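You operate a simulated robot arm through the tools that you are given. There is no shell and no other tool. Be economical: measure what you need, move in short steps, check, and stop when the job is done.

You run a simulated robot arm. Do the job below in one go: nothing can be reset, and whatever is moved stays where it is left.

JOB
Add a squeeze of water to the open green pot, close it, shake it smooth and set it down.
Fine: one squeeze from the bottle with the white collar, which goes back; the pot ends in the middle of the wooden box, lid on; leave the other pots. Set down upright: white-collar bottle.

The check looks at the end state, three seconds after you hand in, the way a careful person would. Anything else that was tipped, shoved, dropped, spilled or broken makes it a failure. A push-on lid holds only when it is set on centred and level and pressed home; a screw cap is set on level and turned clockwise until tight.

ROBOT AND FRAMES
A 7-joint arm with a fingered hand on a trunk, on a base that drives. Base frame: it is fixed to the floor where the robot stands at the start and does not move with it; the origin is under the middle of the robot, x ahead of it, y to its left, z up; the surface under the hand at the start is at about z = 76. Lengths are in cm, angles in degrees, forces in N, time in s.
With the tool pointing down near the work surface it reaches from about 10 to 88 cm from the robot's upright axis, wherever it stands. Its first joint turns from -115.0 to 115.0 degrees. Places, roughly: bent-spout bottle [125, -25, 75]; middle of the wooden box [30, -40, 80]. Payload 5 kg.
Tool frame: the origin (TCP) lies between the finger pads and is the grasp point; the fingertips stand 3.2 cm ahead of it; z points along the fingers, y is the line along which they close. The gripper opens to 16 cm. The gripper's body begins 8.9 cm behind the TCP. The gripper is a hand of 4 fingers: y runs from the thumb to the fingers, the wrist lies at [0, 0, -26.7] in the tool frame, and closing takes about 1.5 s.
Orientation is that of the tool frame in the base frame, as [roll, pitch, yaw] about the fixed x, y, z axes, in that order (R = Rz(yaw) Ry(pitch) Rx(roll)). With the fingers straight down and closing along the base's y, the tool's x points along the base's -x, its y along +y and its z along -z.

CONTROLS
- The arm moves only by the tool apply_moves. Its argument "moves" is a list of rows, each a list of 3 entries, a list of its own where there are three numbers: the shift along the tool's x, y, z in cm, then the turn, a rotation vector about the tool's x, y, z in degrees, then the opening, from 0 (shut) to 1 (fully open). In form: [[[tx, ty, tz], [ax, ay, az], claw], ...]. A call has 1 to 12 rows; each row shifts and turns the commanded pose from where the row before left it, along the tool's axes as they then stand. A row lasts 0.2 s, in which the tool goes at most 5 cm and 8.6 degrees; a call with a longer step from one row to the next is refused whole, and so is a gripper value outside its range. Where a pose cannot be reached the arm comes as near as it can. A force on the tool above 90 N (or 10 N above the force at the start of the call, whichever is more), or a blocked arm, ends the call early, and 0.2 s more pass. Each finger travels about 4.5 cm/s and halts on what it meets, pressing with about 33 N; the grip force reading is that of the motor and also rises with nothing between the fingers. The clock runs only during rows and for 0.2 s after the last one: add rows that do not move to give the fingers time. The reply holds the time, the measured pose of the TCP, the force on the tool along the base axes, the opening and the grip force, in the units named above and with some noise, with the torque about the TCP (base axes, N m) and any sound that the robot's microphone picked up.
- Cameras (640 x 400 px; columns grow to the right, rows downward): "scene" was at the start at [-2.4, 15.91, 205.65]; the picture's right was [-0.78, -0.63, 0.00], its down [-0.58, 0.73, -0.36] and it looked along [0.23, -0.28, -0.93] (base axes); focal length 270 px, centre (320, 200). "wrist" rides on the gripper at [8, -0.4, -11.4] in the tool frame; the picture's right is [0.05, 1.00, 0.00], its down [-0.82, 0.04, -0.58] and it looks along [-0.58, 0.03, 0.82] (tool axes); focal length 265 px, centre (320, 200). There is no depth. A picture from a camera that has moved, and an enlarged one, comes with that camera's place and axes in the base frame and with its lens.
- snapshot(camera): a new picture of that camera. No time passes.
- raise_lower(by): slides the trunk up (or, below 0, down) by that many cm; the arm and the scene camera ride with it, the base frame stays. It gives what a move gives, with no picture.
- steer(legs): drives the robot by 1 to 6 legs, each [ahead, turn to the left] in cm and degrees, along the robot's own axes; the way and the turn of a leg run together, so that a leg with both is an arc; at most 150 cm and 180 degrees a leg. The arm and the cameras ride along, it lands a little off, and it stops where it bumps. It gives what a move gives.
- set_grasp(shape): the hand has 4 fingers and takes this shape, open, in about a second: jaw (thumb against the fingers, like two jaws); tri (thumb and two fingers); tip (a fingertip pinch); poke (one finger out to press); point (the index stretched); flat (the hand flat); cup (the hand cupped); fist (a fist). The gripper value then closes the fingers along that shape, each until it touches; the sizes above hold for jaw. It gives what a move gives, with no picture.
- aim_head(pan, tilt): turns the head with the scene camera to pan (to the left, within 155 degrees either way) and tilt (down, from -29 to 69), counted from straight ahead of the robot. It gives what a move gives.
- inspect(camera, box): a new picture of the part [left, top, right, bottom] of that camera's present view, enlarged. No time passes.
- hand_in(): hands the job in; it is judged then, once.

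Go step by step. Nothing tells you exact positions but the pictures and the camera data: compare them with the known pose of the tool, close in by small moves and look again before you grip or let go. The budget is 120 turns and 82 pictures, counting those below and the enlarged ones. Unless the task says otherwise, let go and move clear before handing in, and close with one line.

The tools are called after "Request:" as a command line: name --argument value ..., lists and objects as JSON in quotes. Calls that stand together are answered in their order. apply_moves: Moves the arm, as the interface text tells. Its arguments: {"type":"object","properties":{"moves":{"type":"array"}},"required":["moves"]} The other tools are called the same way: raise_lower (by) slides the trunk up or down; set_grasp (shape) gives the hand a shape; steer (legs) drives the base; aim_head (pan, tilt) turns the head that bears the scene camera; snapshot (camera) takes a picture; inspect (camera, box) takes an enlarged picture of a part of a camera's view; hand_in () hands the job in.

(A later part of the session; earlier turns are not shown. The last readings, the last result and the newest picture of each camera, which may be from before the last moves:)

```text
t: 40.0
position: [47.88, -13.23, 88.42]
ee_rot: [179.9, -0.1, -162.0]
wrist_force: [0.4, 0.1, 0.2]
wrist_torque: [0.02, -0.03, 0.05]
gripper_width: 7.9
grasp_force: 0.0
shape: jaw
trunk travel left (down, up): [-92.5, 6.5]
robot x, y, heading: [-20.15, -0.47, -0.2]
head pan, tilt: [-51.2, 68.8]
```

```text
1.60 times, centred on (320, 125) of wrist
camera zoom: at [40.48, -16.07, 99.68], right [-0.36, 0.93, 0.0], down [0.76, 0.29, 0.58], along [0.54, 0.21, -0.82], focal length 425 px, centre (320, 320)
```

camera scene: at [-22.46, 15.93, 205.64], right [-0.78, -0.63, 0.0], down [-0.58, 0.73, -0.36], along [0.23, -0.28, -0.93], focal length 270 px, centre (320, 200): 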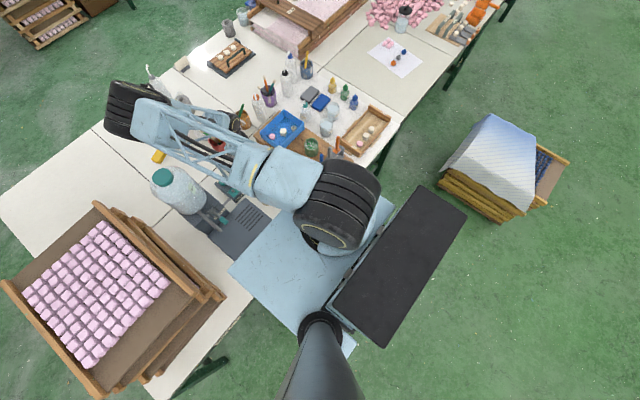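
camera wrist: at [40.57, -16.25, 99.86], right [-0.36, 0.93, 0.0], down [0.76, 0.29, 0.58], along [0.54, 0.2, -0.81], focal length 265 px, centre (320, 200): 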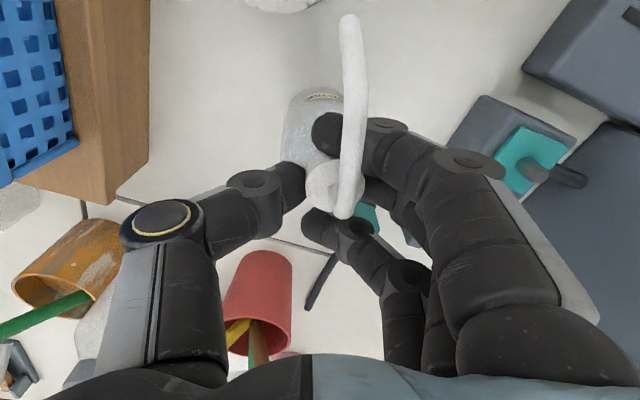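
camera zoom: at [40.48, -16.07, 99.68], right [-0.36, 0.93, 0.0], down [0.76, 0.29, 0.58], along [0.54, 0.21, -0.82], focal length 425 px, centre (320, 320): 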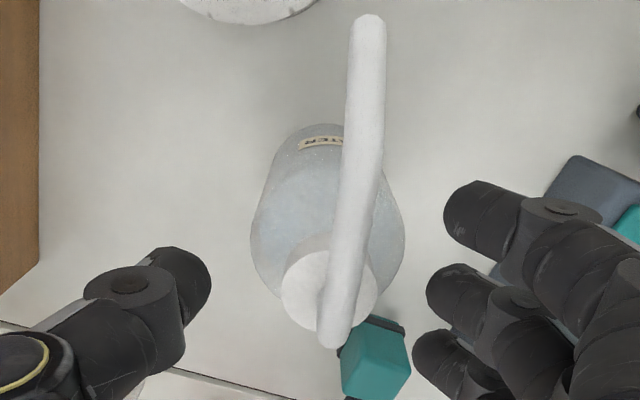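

The bottle is upright again at [47.5,-13.0], with its spout at about 195°. I'll regrip the collar a little deeper and centred.

Request:
apply_moves --moves '[[[0.31, 0.34, 0], [0, 0, 3], 0.5], [[0, 0, 1.3], [0, 0, 0], 0.42], [[0, 0, 0], [0, 0, 0], 0.34], [[0, 0, 0], [0, 0, 0], 0.28], [[0, 0, 0], [0, 0, 0], 0.22], [[0, 0, 0], [0, 0, 0], 0.17], [[0, 0, 0], [0, 0, 0], 0.12]]'

Request:
inspect --camera "wrist" --box '[220, 0, 420, 250]'

```text
t: 41.6
position: [47.75, -12.97, 87.43]
ee_rot: [-179.8, 0.0, -165.0]
wrist_force: [3.6, 0.7, 19.6]
wrist_torque: [0.03, -0.08, 0.06]
gripper_width: 3.7
grasp_force: 33.2
shape: jaw
trunk travel left (down, up): [-92.5, 6.5]
robot x, y, heading: [-20.02, 0.02, -0.1]
head pan, tilt: [-51.2, 68.8]
```

```text
1.60 times, centred on (320, 125) of wrist
camera zoom: at [40.06, -15.42, 98.63], right [-0.31, 0.95, 0.0], down [0.77, 0.25, 0.58], along [0.55, 0.18, -0.82], focal length 425 px, centre (320, 320)
```

zoom: 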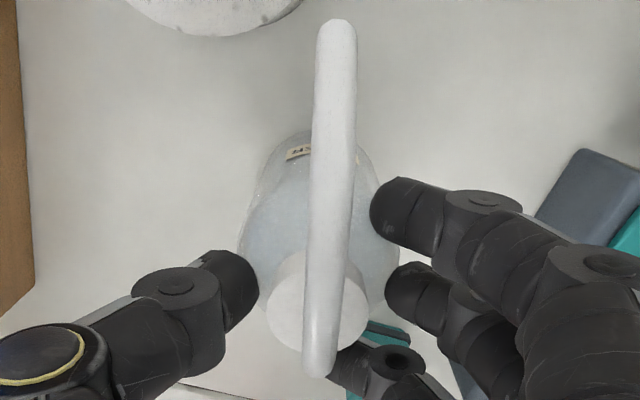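

At this depth the fingertips wedge on the bottle's shoulder. I'll open, rise about 1.3 cm so only the collar is pinched, and grip again.

Request:
apply_moves --moves '[[[0, 0, 0], [0, 0, 0], 0.25], [[0, 0, 0], [0, 0, 0], 0.35], [[0, 0, -1.4], [0, 0, 0], 0.4], [[0, 0, 0], [0, 0, 0], 0.34], [[0, 0, 0], [0, 0, 0], 0.28], [[0, 0, 0], [0, 0, 0], 0.22], [[0, 0, 0], [0, 0, 0], 0.18], [[0, 0, 0], [0, 0, 0], 0.14], [[0, 0, 0], [0, 0, 0], 0.14]]'

Request:
inspect --camera "wrist" --box '[220, 0, 420, 250]'

```text
t: 43.6
position: [47.63, -12.92, 88.64]
ee_rot: [-179.9, 0.0, -165.0]
wrist_force: [-1.6, 0.8, 7.1]
wrist_torque: [0.28, 0.34, 0.0]
gripper_width: 1.72
grasp_force: 18.1
shape: jaw
trunk travel left (down, up): [-92.5, 6.5]
robot x, y, heading: [-20.05, -0.39, 0.2]
head pan, tilt: [-51.2, 68.8]
```

```text
1.60 times, centred on (320, 125) of wrist
camera zoom: at [39.97, -15.48, 99.88], right [-0.31, 0.95, 0.0], down [0.78, 0.25, 0.58], along [0.55, 0.18, -0.82], focal length 425 px, centre (320, 320)
```

zoom: 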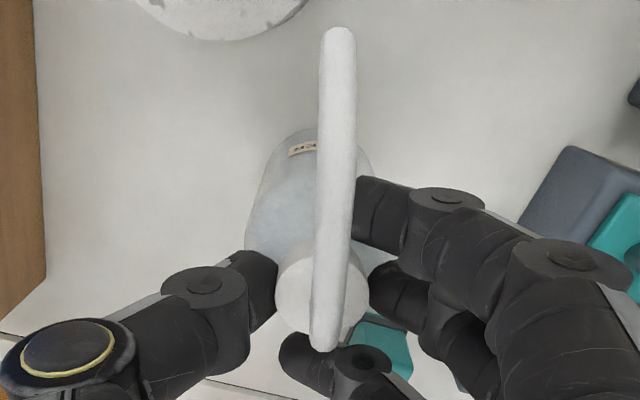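

The thumb and middle finger are on the collar, with the outer fingers caging it. I'll do a small test lift.

Request:
apply_moves --moves '[[[0, 0, -0.4], [0, 0, 0], 0.1], [[0, 0, -0.5], [0, 0, 0], 0.08], [[0, 0, -0.5], [0, 0, 0], 0.06], [[0, 0, -0.6], [0, 0, 0], 0.05]]'

Request:
inspect --camera "wrist" --box '[220, 0, 420, 250]'

```text
t: 44.6
position: [47.66, -12.82, 90.42]
ee_rot: [-180.0, 0.0, -165.0]
wrist_force: [-0.4, 0.7, -1.8]
wrist_torque: [0.02, -0.01, 0.02]
gripper_width: 0.96
grasp_force: 0.1
shape: jaw
trunk travel left (down, up): [-92.5, 6.5]
robot x, y, heading: [-19.94, 0.27, 0.4]
head pan, tilt: [-51.2, 68.8]
```

```text
1.60 times, centred on (320, 125) of wrist
camera zoom: at [39.95, -15.39, 101.69], right [-0.31, 0.95, 0.0], down [0.78, 0.25, 0.58], along [0.55, 0.18, -0.82], focal length 425 px, centre (320, 320)
```

zoom: 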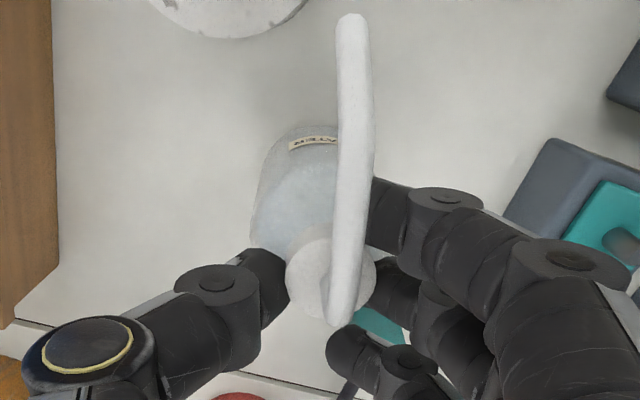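

Request:
apply_moves --moves '[[[0, 0, 0], [0, 0, 0], 0.0], [[0, 0, 0], [0, 0, 0], 0.0], [[0, 0, 0], [0, 0, 0], 0.0], [[0, 0, -1], [0, 0, 0], 0.0], [[0, 0, -1], [0, 0, 0], 0.0]]'

Request:
inspect --camera "wrist" --box '[220, 0, 420, 250]'

```text
t: 45.8
position: [47.44, -13.08, 92.41]
ee_rot: [-180.0, 0.0, -164.9]
wrist_force: [0.5, 0.3, -1.9]
wrist_torque: [-0.02, -0.01, 0.0]
gripper_width: 0.45
grasp_force: 32.9
shape: jaw
trunk travel left (down, up): [-92.5, 6.5]
robot x, y, heading: [-20.44, -0.01, -0.1]
head pan, tilt: [-51.2, 68.8]
```

```text
1.60 times, centred on (320, 125) of wrist
camera zoom: at [39.84, -15.52, 103.69], right [-0.31, 0.95, 0.0], down [0.78, 0.25, 0.58], along [0.55, 0.18, -0.82], focal length 425 px, centre (320, 320)
```

zoom: 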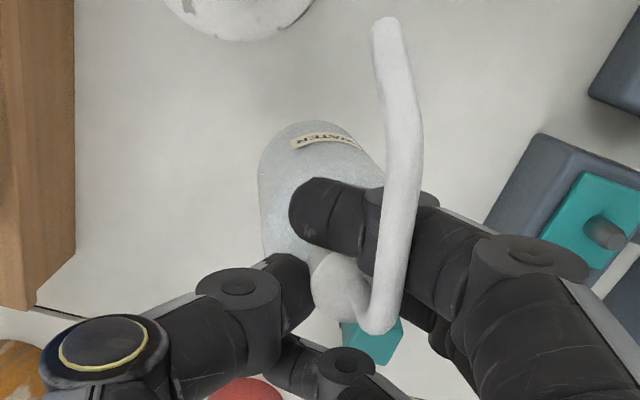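

The fingers now cage the neck under the collar. The bottle leans but hangs securely. I'll lift higher, turn its spout towards the pot, and check again.

Request:
apply_moves --moves '[[[0, 0, -2], [0, 0, 0], 0.0], [[0, 0, -2], [0, 0, 0], 0.0], [[0, 0, -2], [0, 0, 0], 0.0], [[0, 0, -2.5], [0, 0, 0], 0.0], [[0, 0, 0], [0, 0, -5], 0.0], [[0, 0, 0], [0, 0, -6], 0.0], [[0, 0, 0], [0, 0, -6], 0.0], [[0, 0, 0], [0, 0, -6], 0.0], [[0, 0, 0], [0, 0, -6], 0.0], [[0, 0, 0], [0, 0, -6], 0.0], [[0, 0, 0], [0, 0, -5], 0.0], [[0, 0, 0], [0, 0, -5], 0.0]]'

Request:
snapshot --camera "wrist"

```text
t: 48.4
position: [47.74, -12.94, 101.08]
ee_rot: [-180.0, 0.0, -119.9]
wrist_force: [-0.5, -0.2, -2.5]
wrist_torque: [-0.01, -0.01, -0.03]
gripper_width: 0.45
grasp_force: 32.9
shape: jaw
trunk travel left (down, up): [-92.5, 6.5]
robot x, y, heading: [-20.34, -0.08, 0.2]
head pan, tilt: [-51.2, 68.8]
```

```text
41 pictures are left
camera wrist: at [44.0, -20.07, 112.31], right [-0.89, 0.45, 0.0], down [0.37, 0.73, 0.58], along [0.26, 0.52, -0.82], focal length 265 px, centre (320, 200)
```

wrist: 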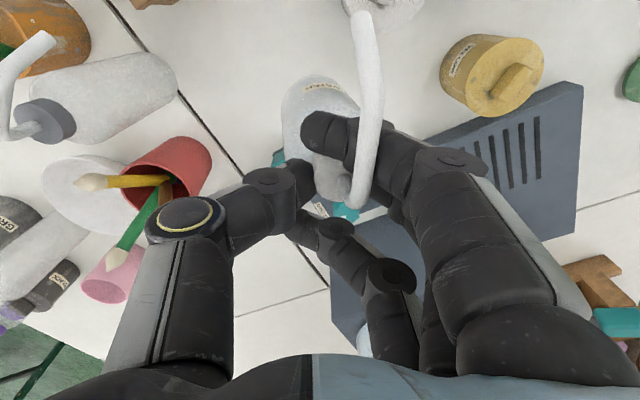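

It's holding steady. I'll carry it to above the box next to the pot.

Request:
apply_moves --moves '[[[1.5, 0.25, -0.5], [0, 0, 0], 0.0], [[2.5, 0.42, -0.5], [0, 0, 0], 0.0], [[2.5, 0.42, 0], [0, 0, 0], 0.0], [[2.5, 0.42, 0], [0, 0, 0], 0.0], [[2.5, 0.42, 0], [0, 0, 0], 0.0], [[2.5, 0.42, 0], [0, 0, 0], 0.0], [[2.5, 0.42, 0], [0, 0, 0], 0.0], [[2.5, 0.42, 0], [0, 0, 0], 0.0], [[2.5, 0.42, 0], [0, 0, 0], 0.0], [[2.4, 0.4, 0], [0, 0, 0], 0.0]]'

Request:
snapshot --camera "wrist"

Request:
inspect --camera "scene" --box '[220, 90, 380, 190]'

```text
t: 50.6
position: [32.16, -31.63, 102.03]
ee_rot: [-180.0, 0.0, -120.0]
wrist_force: [-0.7, -1.1, -1.9]
wrist_torque: [0.02, -0.03, -0.03]
gripper_width: 0.44
grasp_force: 33.5
shape: jaw
trunk travel left (down, up): [-92.5, 6.5]
robot x, y, heading: [-20.38, -0.04, 0.1]
head pan, tilt: [-51.2, 68.8]
```

```text
40 pictures are left
camera wrist: at [28.56, -38.86, 113.28], right [-0.89, 0.45, 0.0], down [0.37, 0.73, 0.58], along [0.26, 0.51, -0.82], focal length 265 px, centre (320, 200)
```

wrist: 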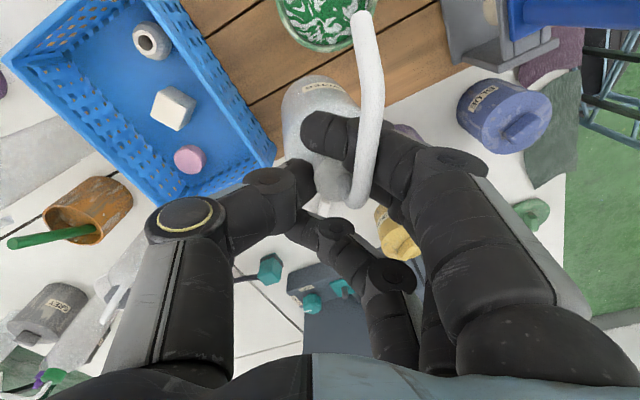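

```text
4.00 times, centred on (300, 140) of scene
camera zoom: at [-22.5, 15.74, 205.66], right [-0.78, -0.63, 0.0], down [-0.58, 0.73, -0.36], along [0.23, -0.28, -0.93], focal length 1080 px, centre (400, 440)
```

zoom: 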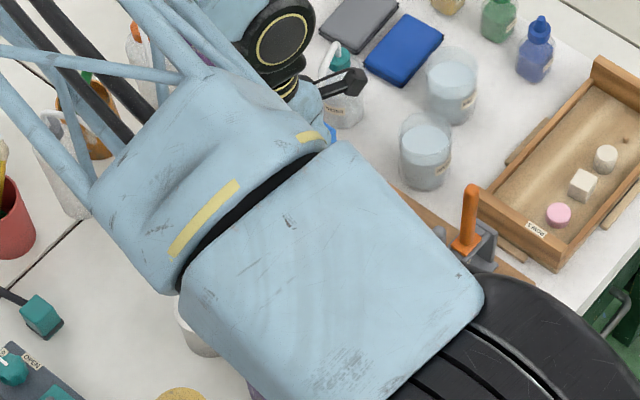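

Request:
inspect --camera "wrist" --box '[240, 0, 440, 220]'

```text
1.82 times, centred on (340, 110) of wrist
camera zoom: at [28.56, -38.86, 113.28], right [-0.89, 0.45, 0.0], down [0.37, 0.73, 0.58], along [0.26, 0.51, -0.82], focal length 483 px, centre (284, 364)
```

zoom: 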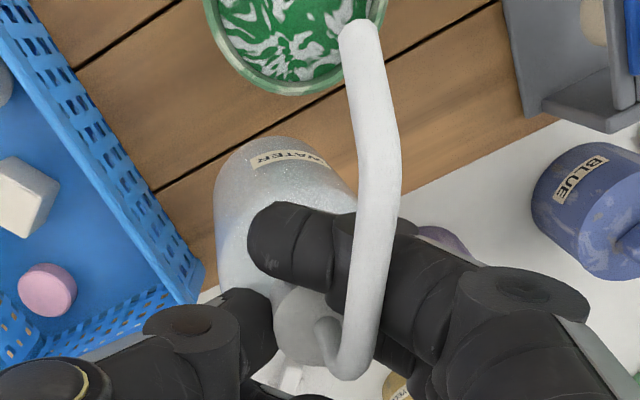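

The lean is roughly 8° towards the finger side. I'll counter-tilt the hand and lower the bottle next to the pot in small steps.

Request:
apply_moves --moves '[[[0, 0, 0], [-4, 0, 0], 0.0], [[0, 0, 0], [-4, 0, 0], 0.0], [[-0.4, -0.6, 1.5], [0, 0, 0], 0.0], [[0, 0, 1.5], [0, 0, 0], 0.0], [[0, 0, 1], [0, 0, 0], 0.0], [[0, 0, 0.5], [0, 0, 0], 0.0]]'

Request:
apply_moves --moves '[[[0, 0, 0.4], [0, 0, 0], 0.0]]'

Request:
inspect --camera "wrist" --box '[240, 0, 440, 220]'

```text
t: 52.0
position: [32.27, -31.32, 97.36]
ee_rot: [172.0, 0.1, -120.0]
wrist_force: [0.1, 0.1, -0.7]
wrist_torque: [0.0, -0.06, -0.02]
gripper_width: 0.46
grasp_force: 32.8
shape: jaw
trunk travel left (down, up): [-92.5, 6.5]
robot x, y, heading: [-20.12, -0.23, 0.3]
head pan, tilt: [-51.2, 68.8]
```

```text
t: 52.4
position: [32.42, -31.32, 97.18]
ee_rot: [172.0, -0.1, -120.0]
wrist_force: [-0.7, -0.4, -1.3]
wrist_torque: [-0.02, -0.03, -0.03]
gripper_width: 0.46
grasp_force: 32.8
shape: jaw
trunk travel left (down, up): [-92.5, 6.5]
robot x, y, heading: [-20.2, 0.15, -0.1]
head pan, tilt: [-51.2, 68.8]
```

```text
1.82 times, centred on (340, 110) of wrist
camera zoom: at [30.03, -39.3, 108.19], right [-0.88, 0.45, 0.14], down [0.44, 0.69, 0.58], along [0.16, 0.57, -0.8], focal length 483 px, centre (284, 364)
```

zoom: 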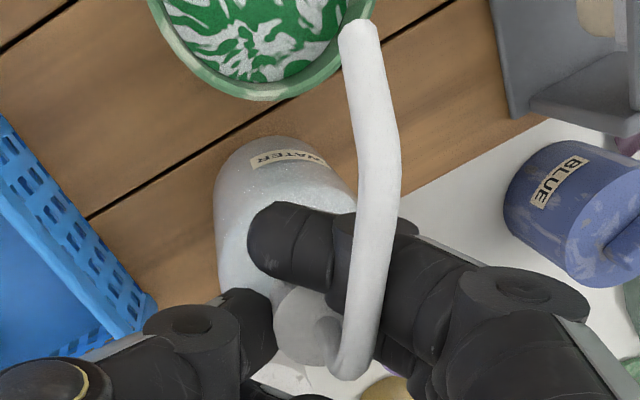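

Request:
apply_moves --moves '[[[0, 0, 0.5], [0, 0, 0], 0.0], [[0, 0, 0.4], [0, 0, 0], 0.0]]'

Request:
apply_moves --moves '[[[0, 0, 0.4], [0, 0, 0], 0.0]]'

Request:
apply_moves --moves '[[[0, 0, 0.4], [0, 0, 0], 0.0]]'

```text
t: 53.0
position: [32.33, -31.16, 96.17]
ee_rot: [172.1, 0.0, -120.0]
wrist_force: [0.5, -0.1, -2.0]
wrist_torque: [0.0, -0.03, -0.01]
gripper_width: 0.45
grasp_force: 33.1
shape: jaw
trunk travel left (down, up): [-92.5, 6.5]
robot x, y, heading: [-20.56, 0.27, -0.1]
head pan, tilt: [-51.2, 68.8]
```

```text
t: 53.4
position: [32.13, -31.23, 95.96]
ee_rot: [172.1, -0.1, -119.9]
wrist_force: [2.8, -1.9, 10.5]
wrist_torque: [-0.03, 0.04, 0.03]
gripper_width: 0.47
grasp_force: 33.3
shape: jaw
trunk travel left (down, up): [-92.5, 6.5]
robot x, y, heading: [-20.02, 0.11, -0.0]
head pan, tilt: [-51.2, 68.8]
```

```text
t: 53.8
position: [32.28, -31.24, 95.58]
ee_rot: [172.4, -0.2, -119.9]
wrist_force: [13.5, -5.9, 46.9]
wrist_torque: [-0.47, -0.35, -0.01]
gripper_width: 0.72
grasp_force: 32.6
shape: jaw
trunk travel left (down, up): [-92.5, 6.5]
robot x, y, heading: [-19.88, 0.21, -0.0]
head pan, tilt: [-51.2, 68.8]
```

The base is on the box. I'll ease up and open slowly.

Request:
apply_moves --moves '[[[0, 0, -0.35], [0, 0, 0], 0.05], [[0, 0, 0], [0, 0, 0], 0.12], [[0, 0, 0], [0, 0, 0], 0.2], [[0, 0, 0], [0, 0, 0], 0.3], [[0, 0, 0], [0, 0, 0], 0.4], [[0, 0, 0], [0, 0, 0], 0.5], [[0, 0, 0], [0, 0, 0], 0.5]]'

Request:
snapshot --camera "wrist"

```text
t: 55.4
position: [32.16, -31.14, 95.68]
ee_rot: [171.9, 0.0, -119.9]
wrist_force: [1.2, -0.8, 0.1]
wrist_torque: [-0.02, 0.02, 0.01]
gripper_width: 7.89
grasp_force: 0.0
shape: jaw
trunk travel left (down, up): [-92.5, 6.5]
robot x, y, heading: [-20.01, -0.18, 0.3]
head pan, tilt: [-51.2, 68.8]
```

```text
36 pictures are left
camera wrist: at [29.87, -39.14, 106.82], right [-0.88, 0.45, 0.14], down [0.44, 0.69, 0.58], along [0.16, 0.57, -0.8], focal length 265 px, centre (320, 200)
```

wrist: 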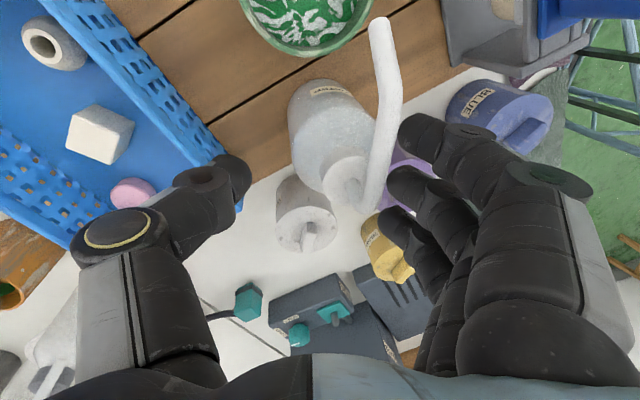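

The bottle stands upright at about [30.4,-30.0], with its tip at about [26.7,-37.1]. That is a little off to the pot's side, so I'll level the hand, pinch the collar lightly and twist the spout about 13° towards the pot.

Request:
apply_moves --moves '[[[0, 1, 0], [2, 0, 0], 0.5], [[0, 1.1, 0], [3, 0, 0], 0.5], [[-0.1, 0, 0], [3, 0, 0], 0.5], [[0, 0, 0.6], [0, 0, 0], 0.4], [[0, 0, 0], [0, 0, 0], 0.32], [[0, 0, 0], [0, 0, 0], 0.26], [[0, 0, 0], [0, 0, 0], 0.22], [[0, 0, 0], [0, 0, 0], 0.19], [[0, 0, 0], [0, 0, 0], 0.19]]'

Request:
snapshot --camera "wrist"

```text
t: 57.4
position: [30.41, -30.06, 95.47]
ee_rot: [-180.0, 0.1, -120.0]
wrist_force: [1.3, 0.0, 1.4]
wrist_torque: [0.01, 0.01, 0.02]
gripper_width: 2.34
grasp_force: 0.2
shape: jaw
trunk travel left (down, up): [-92.5, 6.5]
robot x, y, heading: [-19.97, 0.11, -0.0]
head pan, tilt: [-51.2, 68.8]
```

```text
35 pictures are left
camera wrist: at [26.75, -37.23, 106.68], right [-0.89, 0.45, 0.0], down [0.37, 0.73, 0.58], along [0.26, 0.51, -0.82], focal length 265 px, centre (320, 200)
```

wrist: 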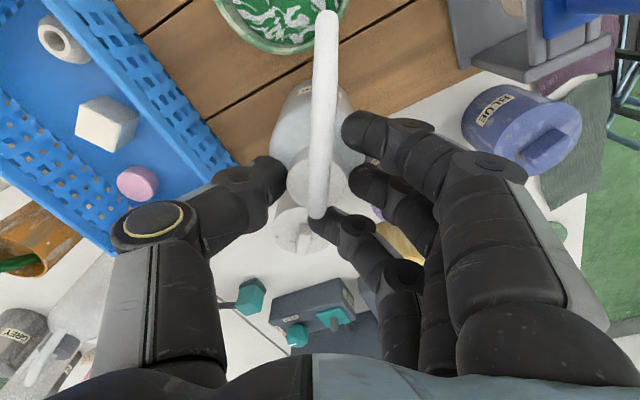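

Request:
apply_moves --moves '[[[0, 0, 0], [0, 0, 0], 0.16], [[0, 0, 0], [0, 0, -5], 0.16], [[0, 0, 0], [0, 0, -5], 0.16], [[0.4, 0, 0], [0, 0, -5], 0.16], [[0, 0, 0], [0, 0, 0], 0.16]]'

Request:
inspect --camera "wrist" --box '[200, 0, 440, 250]'

```text
t: 58.6
position: [30.11, -30.37, 95.56]
ee_rot: [-180.0, 0.0, -104.9]
wrist_force: [-2.7, 3.5, 20.6]
wrist_torque: [0.04, 0.82, -0.19]
gripper_width: 1.69
grasp_force: 33.0
shape: jaw
trunk travel left (down, up): [-92.5, 6.5]
robot x, y, heading: [-20.34, 0.24, 0.3]
head pan, tilt: [-51.2, 68.8]
```

```text
1.60 times, centred on (320, 125) of wrist
camera zoom: at [28.47, -38.25, 106.85], right [-0.98, 0.21, 0.0], down [0.17, 0.8, 0.58], along [0.12, 0.56, -0.82], focal length 425 px, centre (320, 320)
```

zoom: 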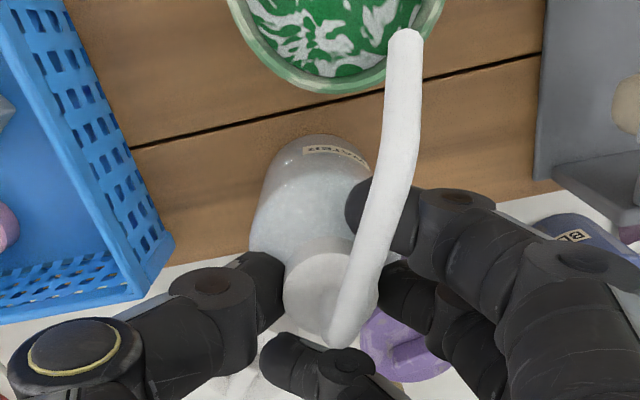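

The collar slipped rather than turning. I'll lift the bottle slightly in the caged grip as before, then turn and shift it.

Request:
apply_moves --moves '[[[0, 0, -0.5], [0, 0, 0], 0.1], [[0, 0, -0.5], [0, 0, 0], 0.05], [[0, 0, -0.5], [0, 0, 0], 0.0], [[0, 0, -0.5], [0, 0, 0], 0.0], [[0, 0, -0.5], [0, 0, 0], 0.0], [[0, 0, -0.5], [0, 0, 0], 0.0], [[0, 0, 0], [0, 0, 0], 0.0]]'

Request:
inspect --camera "wrist" --box '[200, 0, 440, 250]'

```text
t: 60.2
position: [30.3, -30.42, 98.41]
ee_rot: [180.0, 0.0, -105.0]
wrist_force: [0.4, -0.1, -1.0]
wrist_torque: [0.03, -0.02, -0.01]
gripper_width: 0.84
grasp_force: 33.1
shape: jaw
trunk travel left (down, up): [-92.5, 6.5]
robot x, y, heading: [-20.4, -0.28, 0.1]
head pan, tilt: [-51.2, 68.8]
```

```text
1.60 times, centred on (320, 125) of wrist
camera zoom: at [28.66, -38.29, 109.66], right [-0.98, 0.21, 0.0], down [0.17, 0.8, 0.58], along [0.12, 0.56, -0.82], focal length 425 px, centre (320, 320)
```

zoom: 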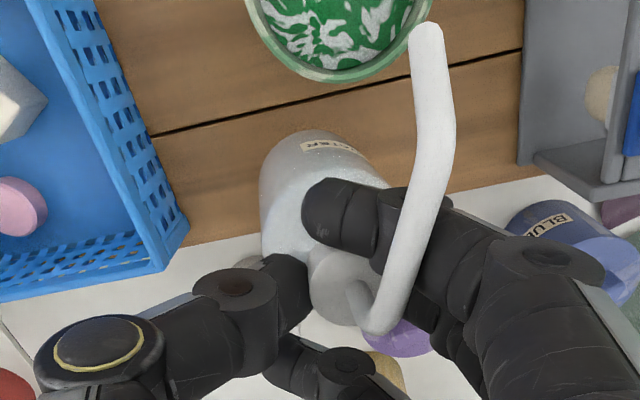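

Request:
apply_moves --moves '[[[0, 0, 0], [0, 0, -6], 0.0], [[0, 0, 0], [0, 0, -6], 0.0], [[-0.3, -0.4, 0], [-4, 0, 0], 0.0], [[0, 0, 0], [-4, 0, 0], 0.0], [[0, 0, 1], [0, 0, 0], 0.0], [[0, 0, 0.6], [0, 0, 0], 0.0]]'

Request:
apply_moves --moves '[[[0, 0, 0.4], [0, 0, 0], 0.0]]'

Request:
apply_moves --moves '[[[0, 0, 0.4], [0, 0, 0], 0.0]]'

```text
t: 61.6
position: [30.45, -29.99, 96.9]
ee_rot: [172.0, 0.0, -93.0]
wrist_force: [-0.2, -0.2, -2.3]
wrist_torque: [-0.01, -0.01, 0.02]
gripper_width: 0.8
grasp_force: 32.6
shape: jaw
trunk travel left (down, up): [-92.5, 6.5]
robot x, y, heading: [-19.74, 0.0, 0.1]
head pan, tilt: [-51.2, 68.8]
```

```text
t: 62.0
position: [30.52, -30.04, 96.51]
ee_rot: [172.0, 0.1, -92.9]
wrist_force: [0.1, -0.3, -2.2]
wrist_torque: [-0.02, -0.04, 0.0]
gripper_width: 0.85
grasp_force: 33.2
shape: jaw
trunk travel left (down, up): [-92.5, 6.5]
robot x, y, heading: [-20.06, -0.19, -0.1]
head pan, tilt: [-51.2, 68.8]
```

```text
t: 62.4
position: [30.27, -30.14, 96.0]
ee_rot: [172.1, 0.0, -92.9]
wrist_force: [0.3, 0.0, -2.8]
wrist_torque: [0.02, -0.04, 0.0]
gripper_width: 0.8
grasp_force: 32.9
shape: jaw
trunk travel left (down, up): [-92.5, 6.5]
robot x, y, heading: [-19.81, -0.03, 0.2]
head pan, tilt: [-51.2, 68.8]
```

Request:
inspect --camera "wrist" --box '[200, 0, 440, 250]'

```text
1.60 times, centred on (320, 125) of wrist
camera zoom: at [31.96, -38.25, 107.16], right [-0.99, 0.0, 0.14], down [0.08, 0.81, 0.58], along [-0.11, 0.58, -0.8], focal length 425 px, centre (320, 320)
```

zoom: 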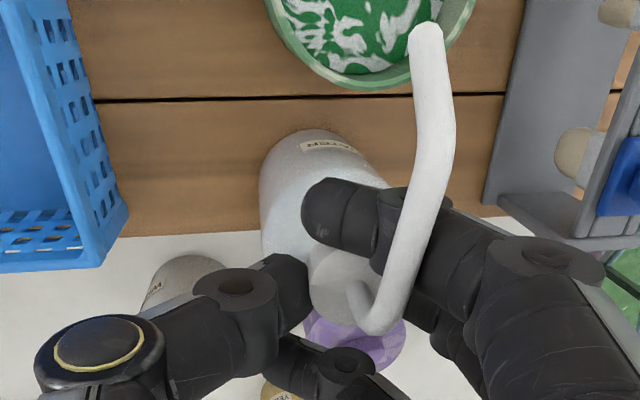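

The tip now sits over the near half of the pot. I'll lower the last bit and release.

Request:
apply_moves --moves '[[[0, 0, 0.4], [0, 0, 0], 0.0]]'

Request:
apply_moves --moves '[[[0, 0, 0.35], [0, 0, 0], 0.0]]'

```text
t: 62.8
position: [30.36, -30.09, 95.78]
ee_rot: [172.1, 0.0, -92.8]
wrist_force: [1.5, 2.3, 11.4]
wrist_torque: [-0.05, -0.08, 0.0]
gripper_width: 0.85
grasp_force: 32.6
shape: jaw
trunk travel left (down, up): [-92.5, 6.5]
robot x, y, heading: [-20.17, 0.1, -0.2]
head pan, tilt: [-51.2, 68.8]
```

```text
t: 63.2
position: [30.39, -30.02, 95.64]
ee_rot: [172.2, -0.1, -92.8]
wrist_force: [8.5, 9.0, 36.3]
wrist_torque: [-0.04, -0.37, 0.11]
gripper_width: 1.01
grasp_force: 32.9
shape: jaw
trunk travel left (down, up): [-92.5, 6.5]
robot x, y, heading: [-19.94, -0.02, 0.2]
head pan, tilt: [-51.2, 68.8]
```

Request:
apply_moves --moves '[[[0, 0, -0.35], [0, 0, 0], 0.06], [[0, 0, 0], [0, 0, 0], 0.12], [[0, 0, 0], [0, 0, 0], 0.2], [[0, 0, 0], [0, 0, 0], 0.3], [[0, 0, 0], [0, 0, 0], 0.4], [[0, 0, 0], [0, 0, 0], 0.5], [[0, 0, 0], [3, 0, 0], 0.55], [[0, 0, 0], [5, 0, 0], 0.6]]'

Request:
snapshot --camera "wrist"

```text
t: 65.0
position: [30.36, -30.11, 95.67]
ee_rot: [179.9, 0.0, -92.9]
wrist_force: [-0.2, 0.7, 0.0]
wrist_torque: [0.01, -0.02, 0.0]
gripper_width: 9.56
grasp_force: 0.1
shape: jaw
trunk travel left (down, up): [-92.5, 6.5]
robot x, y, heading: [-20.01, 0.23, 0.3]
head pan, tilt: [-51.2, 68.8]
```

```text
31 pictures are left
camera wrist: at [30.29, -38.2, 106.96], right [-1.0, 0.0, 0.0], down [0.0, 0.82, 0.58], along [0.0, 0.58, -0.82], focal length 265 px, centre (320, 200)
```

wrist: 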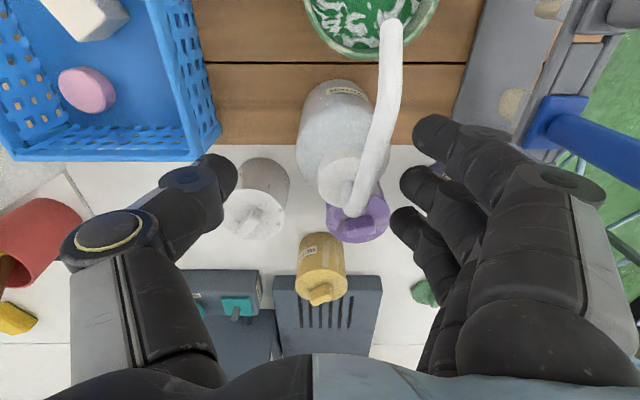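

The bottle is upright at [29.0,-30.6] and its tip at [27.8,-37.8] points into the pot at [27.5,-39.6]. I'll centre the hand and lower it to the body, still open.

Request:
apply_moves --moves '[[[0.56, 1.33, 0], [0, 0, 0], 0.6], [[0, 0, 2], [0, 0, 0], 0.6], [[0, 0, 2.3], [0, 0, 0], 0.6], [[0, 0, 0], [0, 0, 0], 0.55]]'

Request:
snapshot --camera "wrist"

```text
t: 66.0
position: [29.04, -30.52, 91.45]
ee_rot: [-180.0, 0.0, -92.9]
wrist_force: [-0.4, -0.9, 0.0]
wrist_torque: [-0.02, -0.01, -0.04]
gripper_width: 8.88
grasp_force: 0.1
shape: jaw
trunk travel left (down, up): [-92.5, 6.5]
robot x, y, heading: [-20.19, 0.04, 0.1]
head pan, tilt: [-51.2, 68.8]
```

```text
30 pictures are left
camera wrist: at [29.06, -38.69, 102.64], right [-1.0, 0.0, 0.0], down [0.0, 0.82, 0.58], along [0.0, 0.58, -0.82], focal length 265 px, centre (320, 200)
```

wrist: 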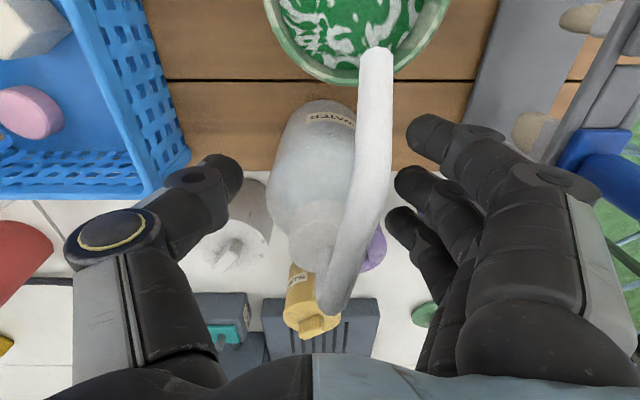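

Clear all round. I'll close gently to first contact.

Request:
apply_moves --moves '[[[0, 0, 0], [0, 0, 0], 0.48], [[0, 0, 0], [0, 0, 0], 0.43], [[0, 0, 0], [0, 0, 0], 0.39], [[0, 0, 0], [0, 0, 0], 0.36], [[0, 0, 0], [0, 0, 0], 0.36]]'

Request:
snapshot --camera "wrist"

```text
t: 67.2
position: [28.99, -30.62, 91.3]
ee_rot: [-180.0, 0.0, -93.0]
wrist_force: [-1.0, -0.3, -0.7]
wrist_torque: [0.0, 0.04, 0.02]
gripper_width: 5.85
grasp_force: 0.0
shape: jaw
trunk travel left (down, up): [-92.5, 6.5]
robot x, y, heading: [-19.94, 0.11, 0.0]
head pan, tilt: [-51.2, 68.8]
```

```text
29 pictures are left
camera wrist: at [29.06, -38.71, 102.65], right [-1.0, 0.0, 0.0], down [0.0, 0.82, 0.58], along [0.0, 0.58, -0.82], focal length 265 px, centre (320, 200)
```

wrist: 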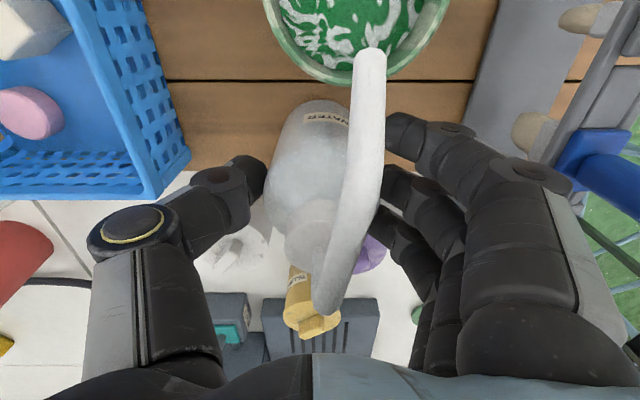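

Request:
apply_moves --moves '[[[0, 0, 0], [0, 0, 0], 0.34], [[0, 0, 0], [0, 0, 0], 0.32], [[0, 0, 0], [0, 0, 0], 0.3], [[0, 0, 0], [0, 0, 0], 0.3]]'

Request:
snapshot --camera "wrist"

```text
t: 68.2
position: [29.13, -30.76, 91.47]
ee_rot: [-179.9, 0.1, -93.0]
wrist_force: [0.4, -0.9, -2.4]
wrist_torque: [-0.01, 0.02, 0.01]
gripper_width: 4.55
grasp_force: 32.7
shape: jaw
trunk travel left (down, up): [-92.5, 6.5]
robot x, y, heading: [-20.37, 0.14, 0.1]
head pan, tilt: [-51.2, 68.8]
```

```text
28 pictures are left
camera wrist: at [29.06, -38.71, 102.63], right [-1.0, 0.0, 0.0], down [0.0, 0.82, 0.58], along [0.0, 0.58, -0.82], focal length 265 px, centre (320, 200)
```

wrist: 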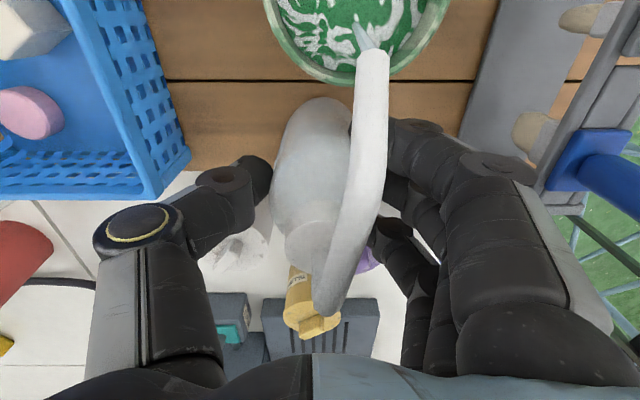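

Water is running from the tip into the pot, so this grip is the squeeze. I'll hold it briefly and check.

Request:
apply_moves --moves '[[[0, 0, 0], [0, 0, 0], 0.3], [[0, 0, 0], [0, 0, 0], 0.3]]'

Request:
inspect --camera "wrist" --box '[250, 0, 460, 130]'

```text
t: 68.8
position: [29.01, -30.72, 91.38]
ee_rot: [-180.0, 0.0, -93.0]
wrist_force: [0.7, -0.3, -1.7]
wrist_torque: [-0.05, -0.01, 0.0]
gripper_width: 4.51
grasp_force: 33.1
shape: jaw
trunk travel left (down, up): [-92.5, 6.5]
robot x, y, heading: [-20.0, 0.14, 0.2]
head pan, tilt: [-51.2, 68.8]
```

```text
3.05 times, centred on (355, 65) of wrist
camera zoom: at [29.07, -38.72, 102.64], right [-1.0, 0.0, 0.0], down [0.0, 0.82, 0.58], along [0.0, 0.58, -0.82], focal length 809 px, centre (213, 611)
```

zoom: 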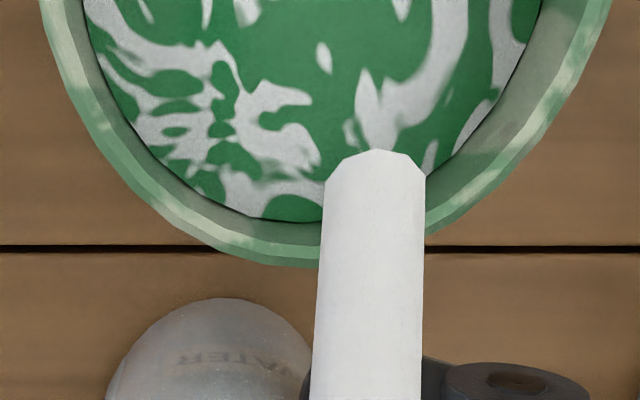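

One burst went cleanly into the pot and has stopped. Releasing and regripping would squeeze a second time, so I'll keep this grip, lift, and carry the bottle straight back to its place.

Request:
apply_moves --moves '[[[0, 0, -1.5], [0, 0, 0], 0.3], [[0, 0, -2.5], [0, 0, 0], 0.3], [[0, 0, -2.5], [0, 0, 0], 0.3], [[0, 0, -2.5], [0, 0, 0], 0.3], [[0, 0, 0], [0, 0, 7.5], 0.3], [[0, 0, 0], [0, 0, 7.5], 0.3], [[0, 0, 0], [0, 0, 7.5], 0.3], [[0, 0, 0], [0, 0, 7.5], 0.3], [[0, 0, 0], [0, 0, 7.5], 0.3], [[0, 0, 0], [0, 0, 7.5], 0.3], [[0, 0, 0], [0, 0, 7.5], 0.3], [[0, 0, 0], [0, 0, 7.5], 0.3]]'

Request:
snapshot --camera "wrist"

```text
t: 71.4
position: [28.83, -30.7, 100.31]
ee_rot: [-179.9, 0.0, -153.0]
wrist_force: [0.2, -0.4, -2.7]
wrist_torque: [0.0, 0.02, 0.02]
gripper_width: 4.52
grasp_force: 33.0
shape: jaw
trunk travel left (down, up): [-92.5, 6.5]
robot x, y, heading: [-20.25, 0.02, -0.0]
head pan, tilt: [-51.2, 68.8]
```

```text
26 pictures are left
camera wrist: at [21.97, -34.67, 111.58], right [-0.5, 0.87, 0.0], down [0.71, 0.41, 0.58], along [0.5, 0.29, -0.82], focal length 265 px, centre (320, 200)
```

wrist: 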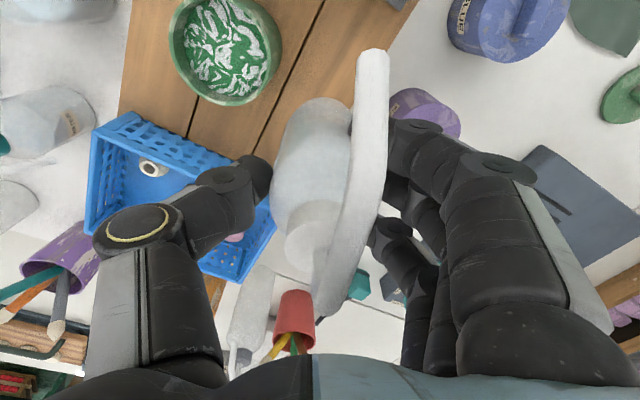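

The bottle is held firmly and upright, and the pot is undisturbed. I'll carry it back.

Request:
apply_moves --moves '[[[-1.5, 0.42, 0], [0, 0, 0], 0.3], [[-2.6, 0.72, 0], [0, 0, 0], 0.3], [[-2.6, 0.72, 0], [0, 0, 0], 0.3], [[-2.6, 0.72, 0], [0, 0, 0], 0.3], [[-2.6, 0.72, 0], [0, 0, 0], 0.3], [[-2.6, 0.72, 0], [0, 0, 0], 0.3], [[-2.6, 0.72, 0], [0, 0, 0], 0.3], [[-2.6, 0.72, 0], [0, 0, 0], 0.3], [[-2.6, 0.72, 0], [0, 0, 0], 0.3], [[-2.6, 0.72, 0], [0, 0, 0], 0.3]]'

Request:
snapshot --camera "wrist"

```text
t: 73.6
position: [47.9, -13.05, 100.15]
ee_rot: [-179.8, -0.1, -153.0]
wrist_force: [0.1, 0.3, -2.6]
wrist_torque: [-0.01, 0.01, -0.03]
gripper_width: 4.52
grasp_force: 33.4
shape: jaw
trunk travel left (down, up): [-92.5, 6.5]
robot x, y, heading: [-19.65, -0.31, -0.2]
head pan, tilt: [-51.2, 68.8]
```

```text
25 pictures are left
camera wrist: at [41.04, -17.08, 111.43], right [-0.5, 0.87, 0.0], down [0.71, 0.41, 0.58], along [0.5, 0.29, -0.82], focal length 265 px, centre (320, 200)
```

wrist: 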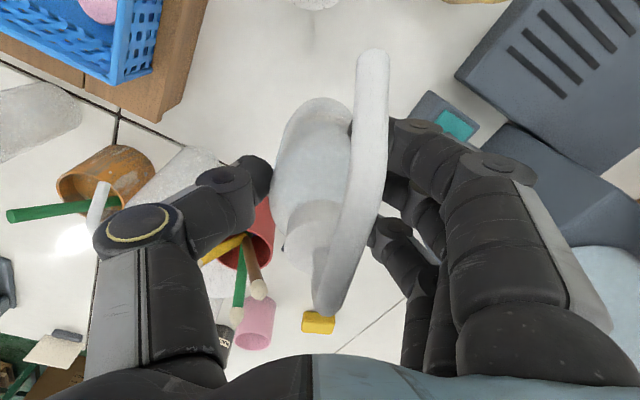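

Request:
apply_moves --moves '[[[0, 0, 3], [0, 0, 0], 0.3], [[0, 0, 3.5], [0, 0, 0], 0.3], [[0, 0, 3.5], [0, 0, 0], 0.3], [[0, 0, 2.5], [0, 0, 0], 0.3], [[0, 0, 1.5], [0, 0, 0], 0.3], [[0, 0, 0.7], [0, 0, 0], 0.3]]'

Request:
apply_moves --moves '[[[0, 0, 0.4], [0, 0, 0], 0.3]]'

Request:
apply_moves --moves '[[[0, 0, 0.3], [0, 0, 0], 0.3]]'

```text
t: 75.0
position: [47.93, -13.26, 85.63]
ee_rot: [180.0, 0.0, -153.0]
wrist_force: [0.4, 0.4, -2.6]
wrist_torque: [-0.02, 0.02, -0.02]
gripper_width: 4.51
grasp_force: 32.7
shape: jaw
trunk travel left (down, up): [-92.5, 6.5]
robot x, y, heading: [-19.76, 0.16, 0.3]
head pan, tilt: [-51.2, 68.8]
```

```text
t: 75.4
position: [47.88, -13.2, 85.26]
ee_rot: [180.0, 0.0, -152.9]
wrist_force: [0.4, -0.3, -2.2]
wrist_torque: [0.02, 0.0, -0.01]
gripper_width: 4.51
grasp_force: 33.5
shape: jaw
trunk travel left (down, up): [-92.5, 6.5]
robot x, y, heading: [-19.8, -0.1, -0.1]
head pan, tilt: [-51.2, 68.8]
```

```text
t: 75.8
position: [47.98, -13.21, 84.9]
ee_rot: [-180.0, 0.0, -153.0]
wrist_force: [0.5, -1.2, -2.5]
wrist_torque: [0.04, -0.03, -0.01]
gripper_width: 4.52
grasp_force: 33.1
shape: jaw
trunk travel left (down, up): [-92.5, 6.5]
robot x, y, heading: [-20.18, 0.0, -0.1]
head pan, tilt: [-51.2, 68.8]
```

Request:
apply_moves --moves '[[[0, 0, 0.3], [0, 0, 0], 0.3]]'

Request:
apply_moves --moves '[[[0, 0, 0.25], [0, 0, 0], 0.3]]'

```text
t: 76.2
position: [47.91, -13.15, 84.71]
ee_rot: [180.0, 0.0, -153.1]
wrist_force: [0.2, 0.9, -1.4]
wrist_torque: [0.02, 0.03, 0.03]
gripper_width: 4.52
grasp_force: 33.3
shape: jaw
trunk travel left (down, up): [-92.5, 6.5]
robot x, y, heading: [-19.98, -0.09, -0.2]
head pan, tilt: [-51.2, 68.8]
```

```text
t: 76.6
position: [48.07, -13.09, 84.47]
ee_rot: [180.0, 0.0, -152.9]
wrist_force: [0.4, -0.6, -1.4]
wrist_torque: [0.03, -0.01, -0.01]
gripper_width: 4.49
grasp_force: 33.0
shape: jaw
trunk travel left (down, up): [-92.5, 6.5]
robot x, y, heading: [-19.84, 0.02, -0.2]
head pan, tilt: [-51.2, 68.8]
```

Request:
apply_moves --moves '[[[0, 0, 0.2], [0, 0, 0], 0.3]]'

Request:
apply_moves --moves '[[[0, 0, 0.2], [0, 0, 0], 0.3]]'

```text
t: 77.0
position: [48.02, -13.0, 84.43]
ee_rot: [-180.0, 0.0, -153.0]
wrist_force: [-0.6, 0.4, 2.8]
wrist_torque: [0.07, 0.03, 0.04]
gripper_width: 4.5
grasp_force: 33.7
shape: jaw
trunk travel left (down, up): [-92.5, 6.5]
robot x, y, heading: [-20.21, 0.02, 0.1]
head pan, tilt: [-51.2, 68.8]
```

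```text
t: 77.4
position: [48.1, -13.19, 84.32]
ee_rot: [-180.0, 0.1, -153.0]
wrist_force: [-0.5, 1.3, 19.9]
wrist_torque: [0.08, 0.06, 0.02]
gripper_width: 4.55
grasp_force: 33.1
shape: jaw
trunk travel left (down, up): [-92.5, 6.5]
robot x, y, heading: [-19.97, 0.01, -0.1]
head pan, tilt: [-51.2, 68.8]
```

The bottle is down. I'll open slowly and back straight up.

Request:
apply_moves --moves '[[[0, 0, -0.2], [0, 0, 0], 0.33], [[0, 0, 0], [0, 0, 0], 0.38], [[0, 0, 0], [0, 0, 0], 0.45], [[0, 0, 0], [0, 0, 0], 0.52], [[0, 0, 0], [0, 0, 0], 0.6], [[0, 0, 0], [0, 0, 0], 0.6], [[0, 0, -2], [0, 0, 0], 0.6], [[0, 0, -4], [0, 0, 0], 0.6], [[0, 0, -5], [0, 0, 0], 0.6], [[0, 0, -5], [0, 0, 0], 0.6]]'

Request:
snapshot --camera "wrist"

```text
t: 79.6
position: [47.59, -13.02, 100.29]
ee_rot: [180.0, 0.0, -153.0]
wrist_force: [0.6, -0.6, 0.3]
wrist_torque: [-0.02, -0.01, 0.01]
gripper_width: 9.56
grasp_force: 0.0
shape: jaw
trunk travel left (down, up): [-92.5, 6.5]
robot x, y, heading: [-20.28, 0.06, 0.2]
head pan, tilt: [-51.2, 68.8]
```

```text
24 pictures are left
camera wrist: at [40.65, -17.04, 111.62], right [-0.5, 0.87, 0.0], down [0.71, 0.41, 0.58], along [0.5, 0.29, -0.82], focal length 265 px, centre (320, 200)
```

wrist: 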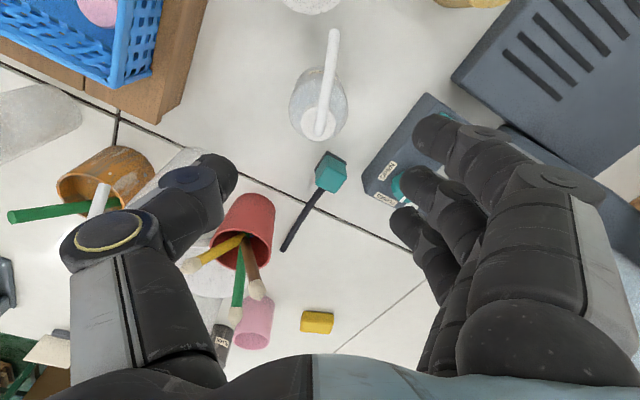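

The water bottle stands upright back in its place. Next is the lid at about [9.6,4.5]. I'll turn the hand so it closes across the lid's bar handle, which runs along y, and move above it.

Request:
apply_moves --moves '[[[0, 0, -1], [0, 0, -8], 0.6], [[0, 0, -1], [0, 0, -8], 0.6], [[0, 0, -1], [0, 0, -8], 0.6], [[0, 0, 0], [0, 0, -8], 0.6], [[0, 0, 0], [0, 0, -8], 0.6], [[0, 0, 0], [0, 0, -8], 0.6], [[0, 0, 0], [0, 0, -8], 0.6], [[0, 0, 0], [0, 0, -7], 0.6]]'

Request:
apply_moves --moves '[[[-1.4, 3.6, 0], [0, 0, 0], 0.5], [[-1.4, 3.6, 0], [0, 0, 0], 0.4], [[-1.4, 3.6, 0], [0, 0, 0], 0.4], [[-1.4, 3.6, 0], [0, 0, 0], 0.4], [[-1.4, 3.6, 0], [0, 0, 0], 0.4], [[-1.4, 3.6, 0], [0, 0, 0], 0.4], [[-1.4, 3.6, 0], [0, 0, 0], 0.4], [[-1.4, 3.6, 0], [0, 0, 0], 0.4], [[-1.5, 3.2, 0], [0, 0, 0], 0.4], [[-1.5, 3, 0], [0, 0, 0], 0.4], [[-1.5, 3, 0], [0, 0, 0], 0.4], [[-1.0, 0, 3], [0, 0, 0], 0.4]]'

Request:
snapshot --camera "wrist"

```text
t: 81.4
position: [47.92, -13.2, 103.23]
ee_rot: [-180.0, 0.0, -89.8]
wrist_force: [-0.7, -0.1, 0.1]
wrist_torque: [0.03, 0.01, -0.01]
gripper_width: 9.55
grasp_force: 0.1
shape: jaw
trunk travel left (down, up): [-92.5, 6.5]
robot x, y, heading: [-20.14, 0.4, 0.3]
head pan, tilt: [-51.2, 68.8]
```

```text
t: 84.0
position: [9.96, 3.34, 100.08]
ee_rot: [179.9, 0.0, -90.0]
wrist_force: [0.3, -0.9, 0.4]
wrist_torque: [0.0, 0.0, -0.01]
gripper_width: 6.46
grasp_force: 0.0
shape: jaw
trunk travel left (down, up): [-92.5, 6.5]
robot x, y, heading: [-20.15, 0.02, -0.0]
head pan, tilt: [-51.2, 68.8]
```

```text
23 pictures are left
camera wrist: at [10.39, -4.67, 111.28], right [-1.0, -0.05, 0.0], down [-0.04, 0.82, 0.58], along [-0.03, 0.58, -0.82], focal length 265 px, centre (320, 200)
```

wrist: 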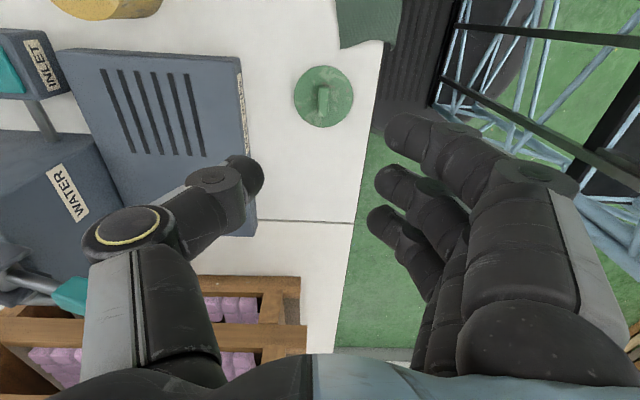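

The lid centre is at about [9.5,4.0] with its bar along y. I'll centre over it and descend to just above.

Request:
apply_moves --moves '[[[-0.65, 0.46, 3], [0, 0, 0], 0.4], [[0, 0, 4], [0, 0, 0], 0.35], [[0, 0, 4], [0, 0, 0], 0.3], [[0, 0, 3.5], [0, 0, 0], 0.3], [[0, 0, 2], [0, 0, 0], 0.3]]'

Request:
inspect --camera "wrist" --box '[200, 60, 460, 240]'

```text
t: 85.2
position: [9.52, 4.06, 83.94]
ee_rot: [-180.0, 0.1, -90.1]
wrist_force: [-0.7, 0.8, -0.1]
wrist_torque: [0.03, -0.01, -0.01]
gripper_width: 4.86
grasp_force: 0.1
shape: jaw
trunk travel left (down, up): [-92.5, 6.5]
robot x, y, heading: [-19.81, -0.34, 0.1]
head pan, tilt: [-51.2, 68.8]
```

```text
2.22 times, centred on (330, 150) of wrist
camera zoom: at [10.06, -3.91, 95.19], right [-1.0, -0.05, 0.0], down [-0.04, 0.82, 0.58], along [-0.03, 0.58, -0.82], focal length 590 px, centre (298, 311)
```

zoom: 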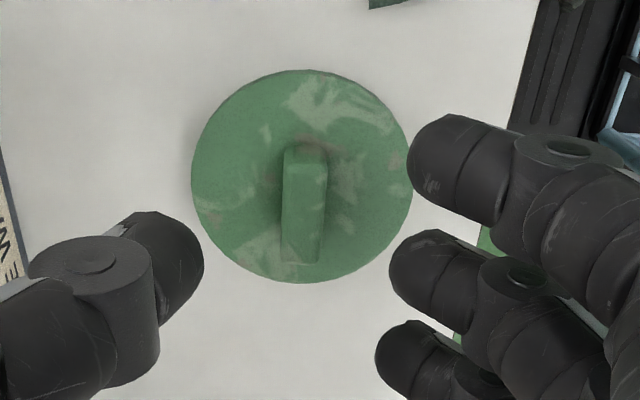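

Centred to within 0.3 cm. I'll go down so the fingertips flank the bar just above the disc, and close.

Request:
apply_moves --moves '[[[0.3, 0, 1.5], [0, 0, 0], 0.28], [[0, 0, 1.2], [0, 0, 0], 0.26], [[0, 0, 0.5], [0, 0, 0], 0.24], [[0, 0, 0], [0, 0, 0], 0.18], [[0, 0, 0], [0, 0, 0], 0.12], [[0, 0, 0], [0, 0, 0], 0.06], [[0, 0, 0], [0, 0, 0], 0.02], [[0, 0, 0], [0, 0, 0], 0.0]]'

Request:
inspect --camera "wrist" --box '[200, 60, 460, 240]'

```text
t: 87.0
position: [11.28, 5.67, 81.27]
ee_rot: [-178.7, 1.5, -90.6]
wrist_force: [-0.6, 2.3, 2.7]
wrist_torque: [0.03, 0.09, -0.02]
gripper_width: 0.19
grasp_force: 33.2
shape: jaw
trunk travel left (down, up): [-92.5, 6.5]
robot x, y, heading: [-19.76, 0.17, 0.1]
head pan, tilt: [-51.2, 68.8]
```

```text
2.22 times, centred on (330, 150) of wrist
camera zoom: at [11.35, -2.74, 92.29], right [-1.0, -0.04, -0.02], down [-0.05, 0.8, 0.6], along [-0.01, 0.6, -0.8], focal length 590 px, centre (298, 311)
```

zoom: 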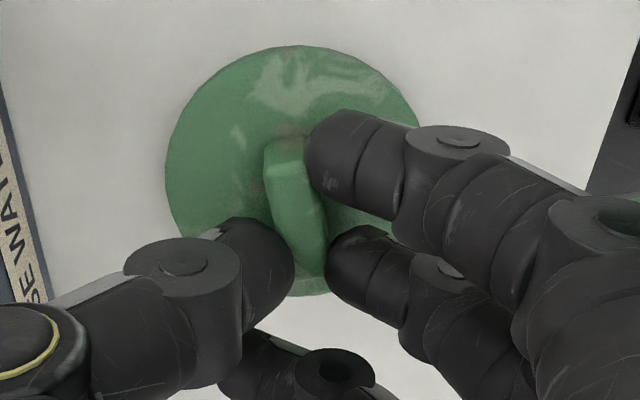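

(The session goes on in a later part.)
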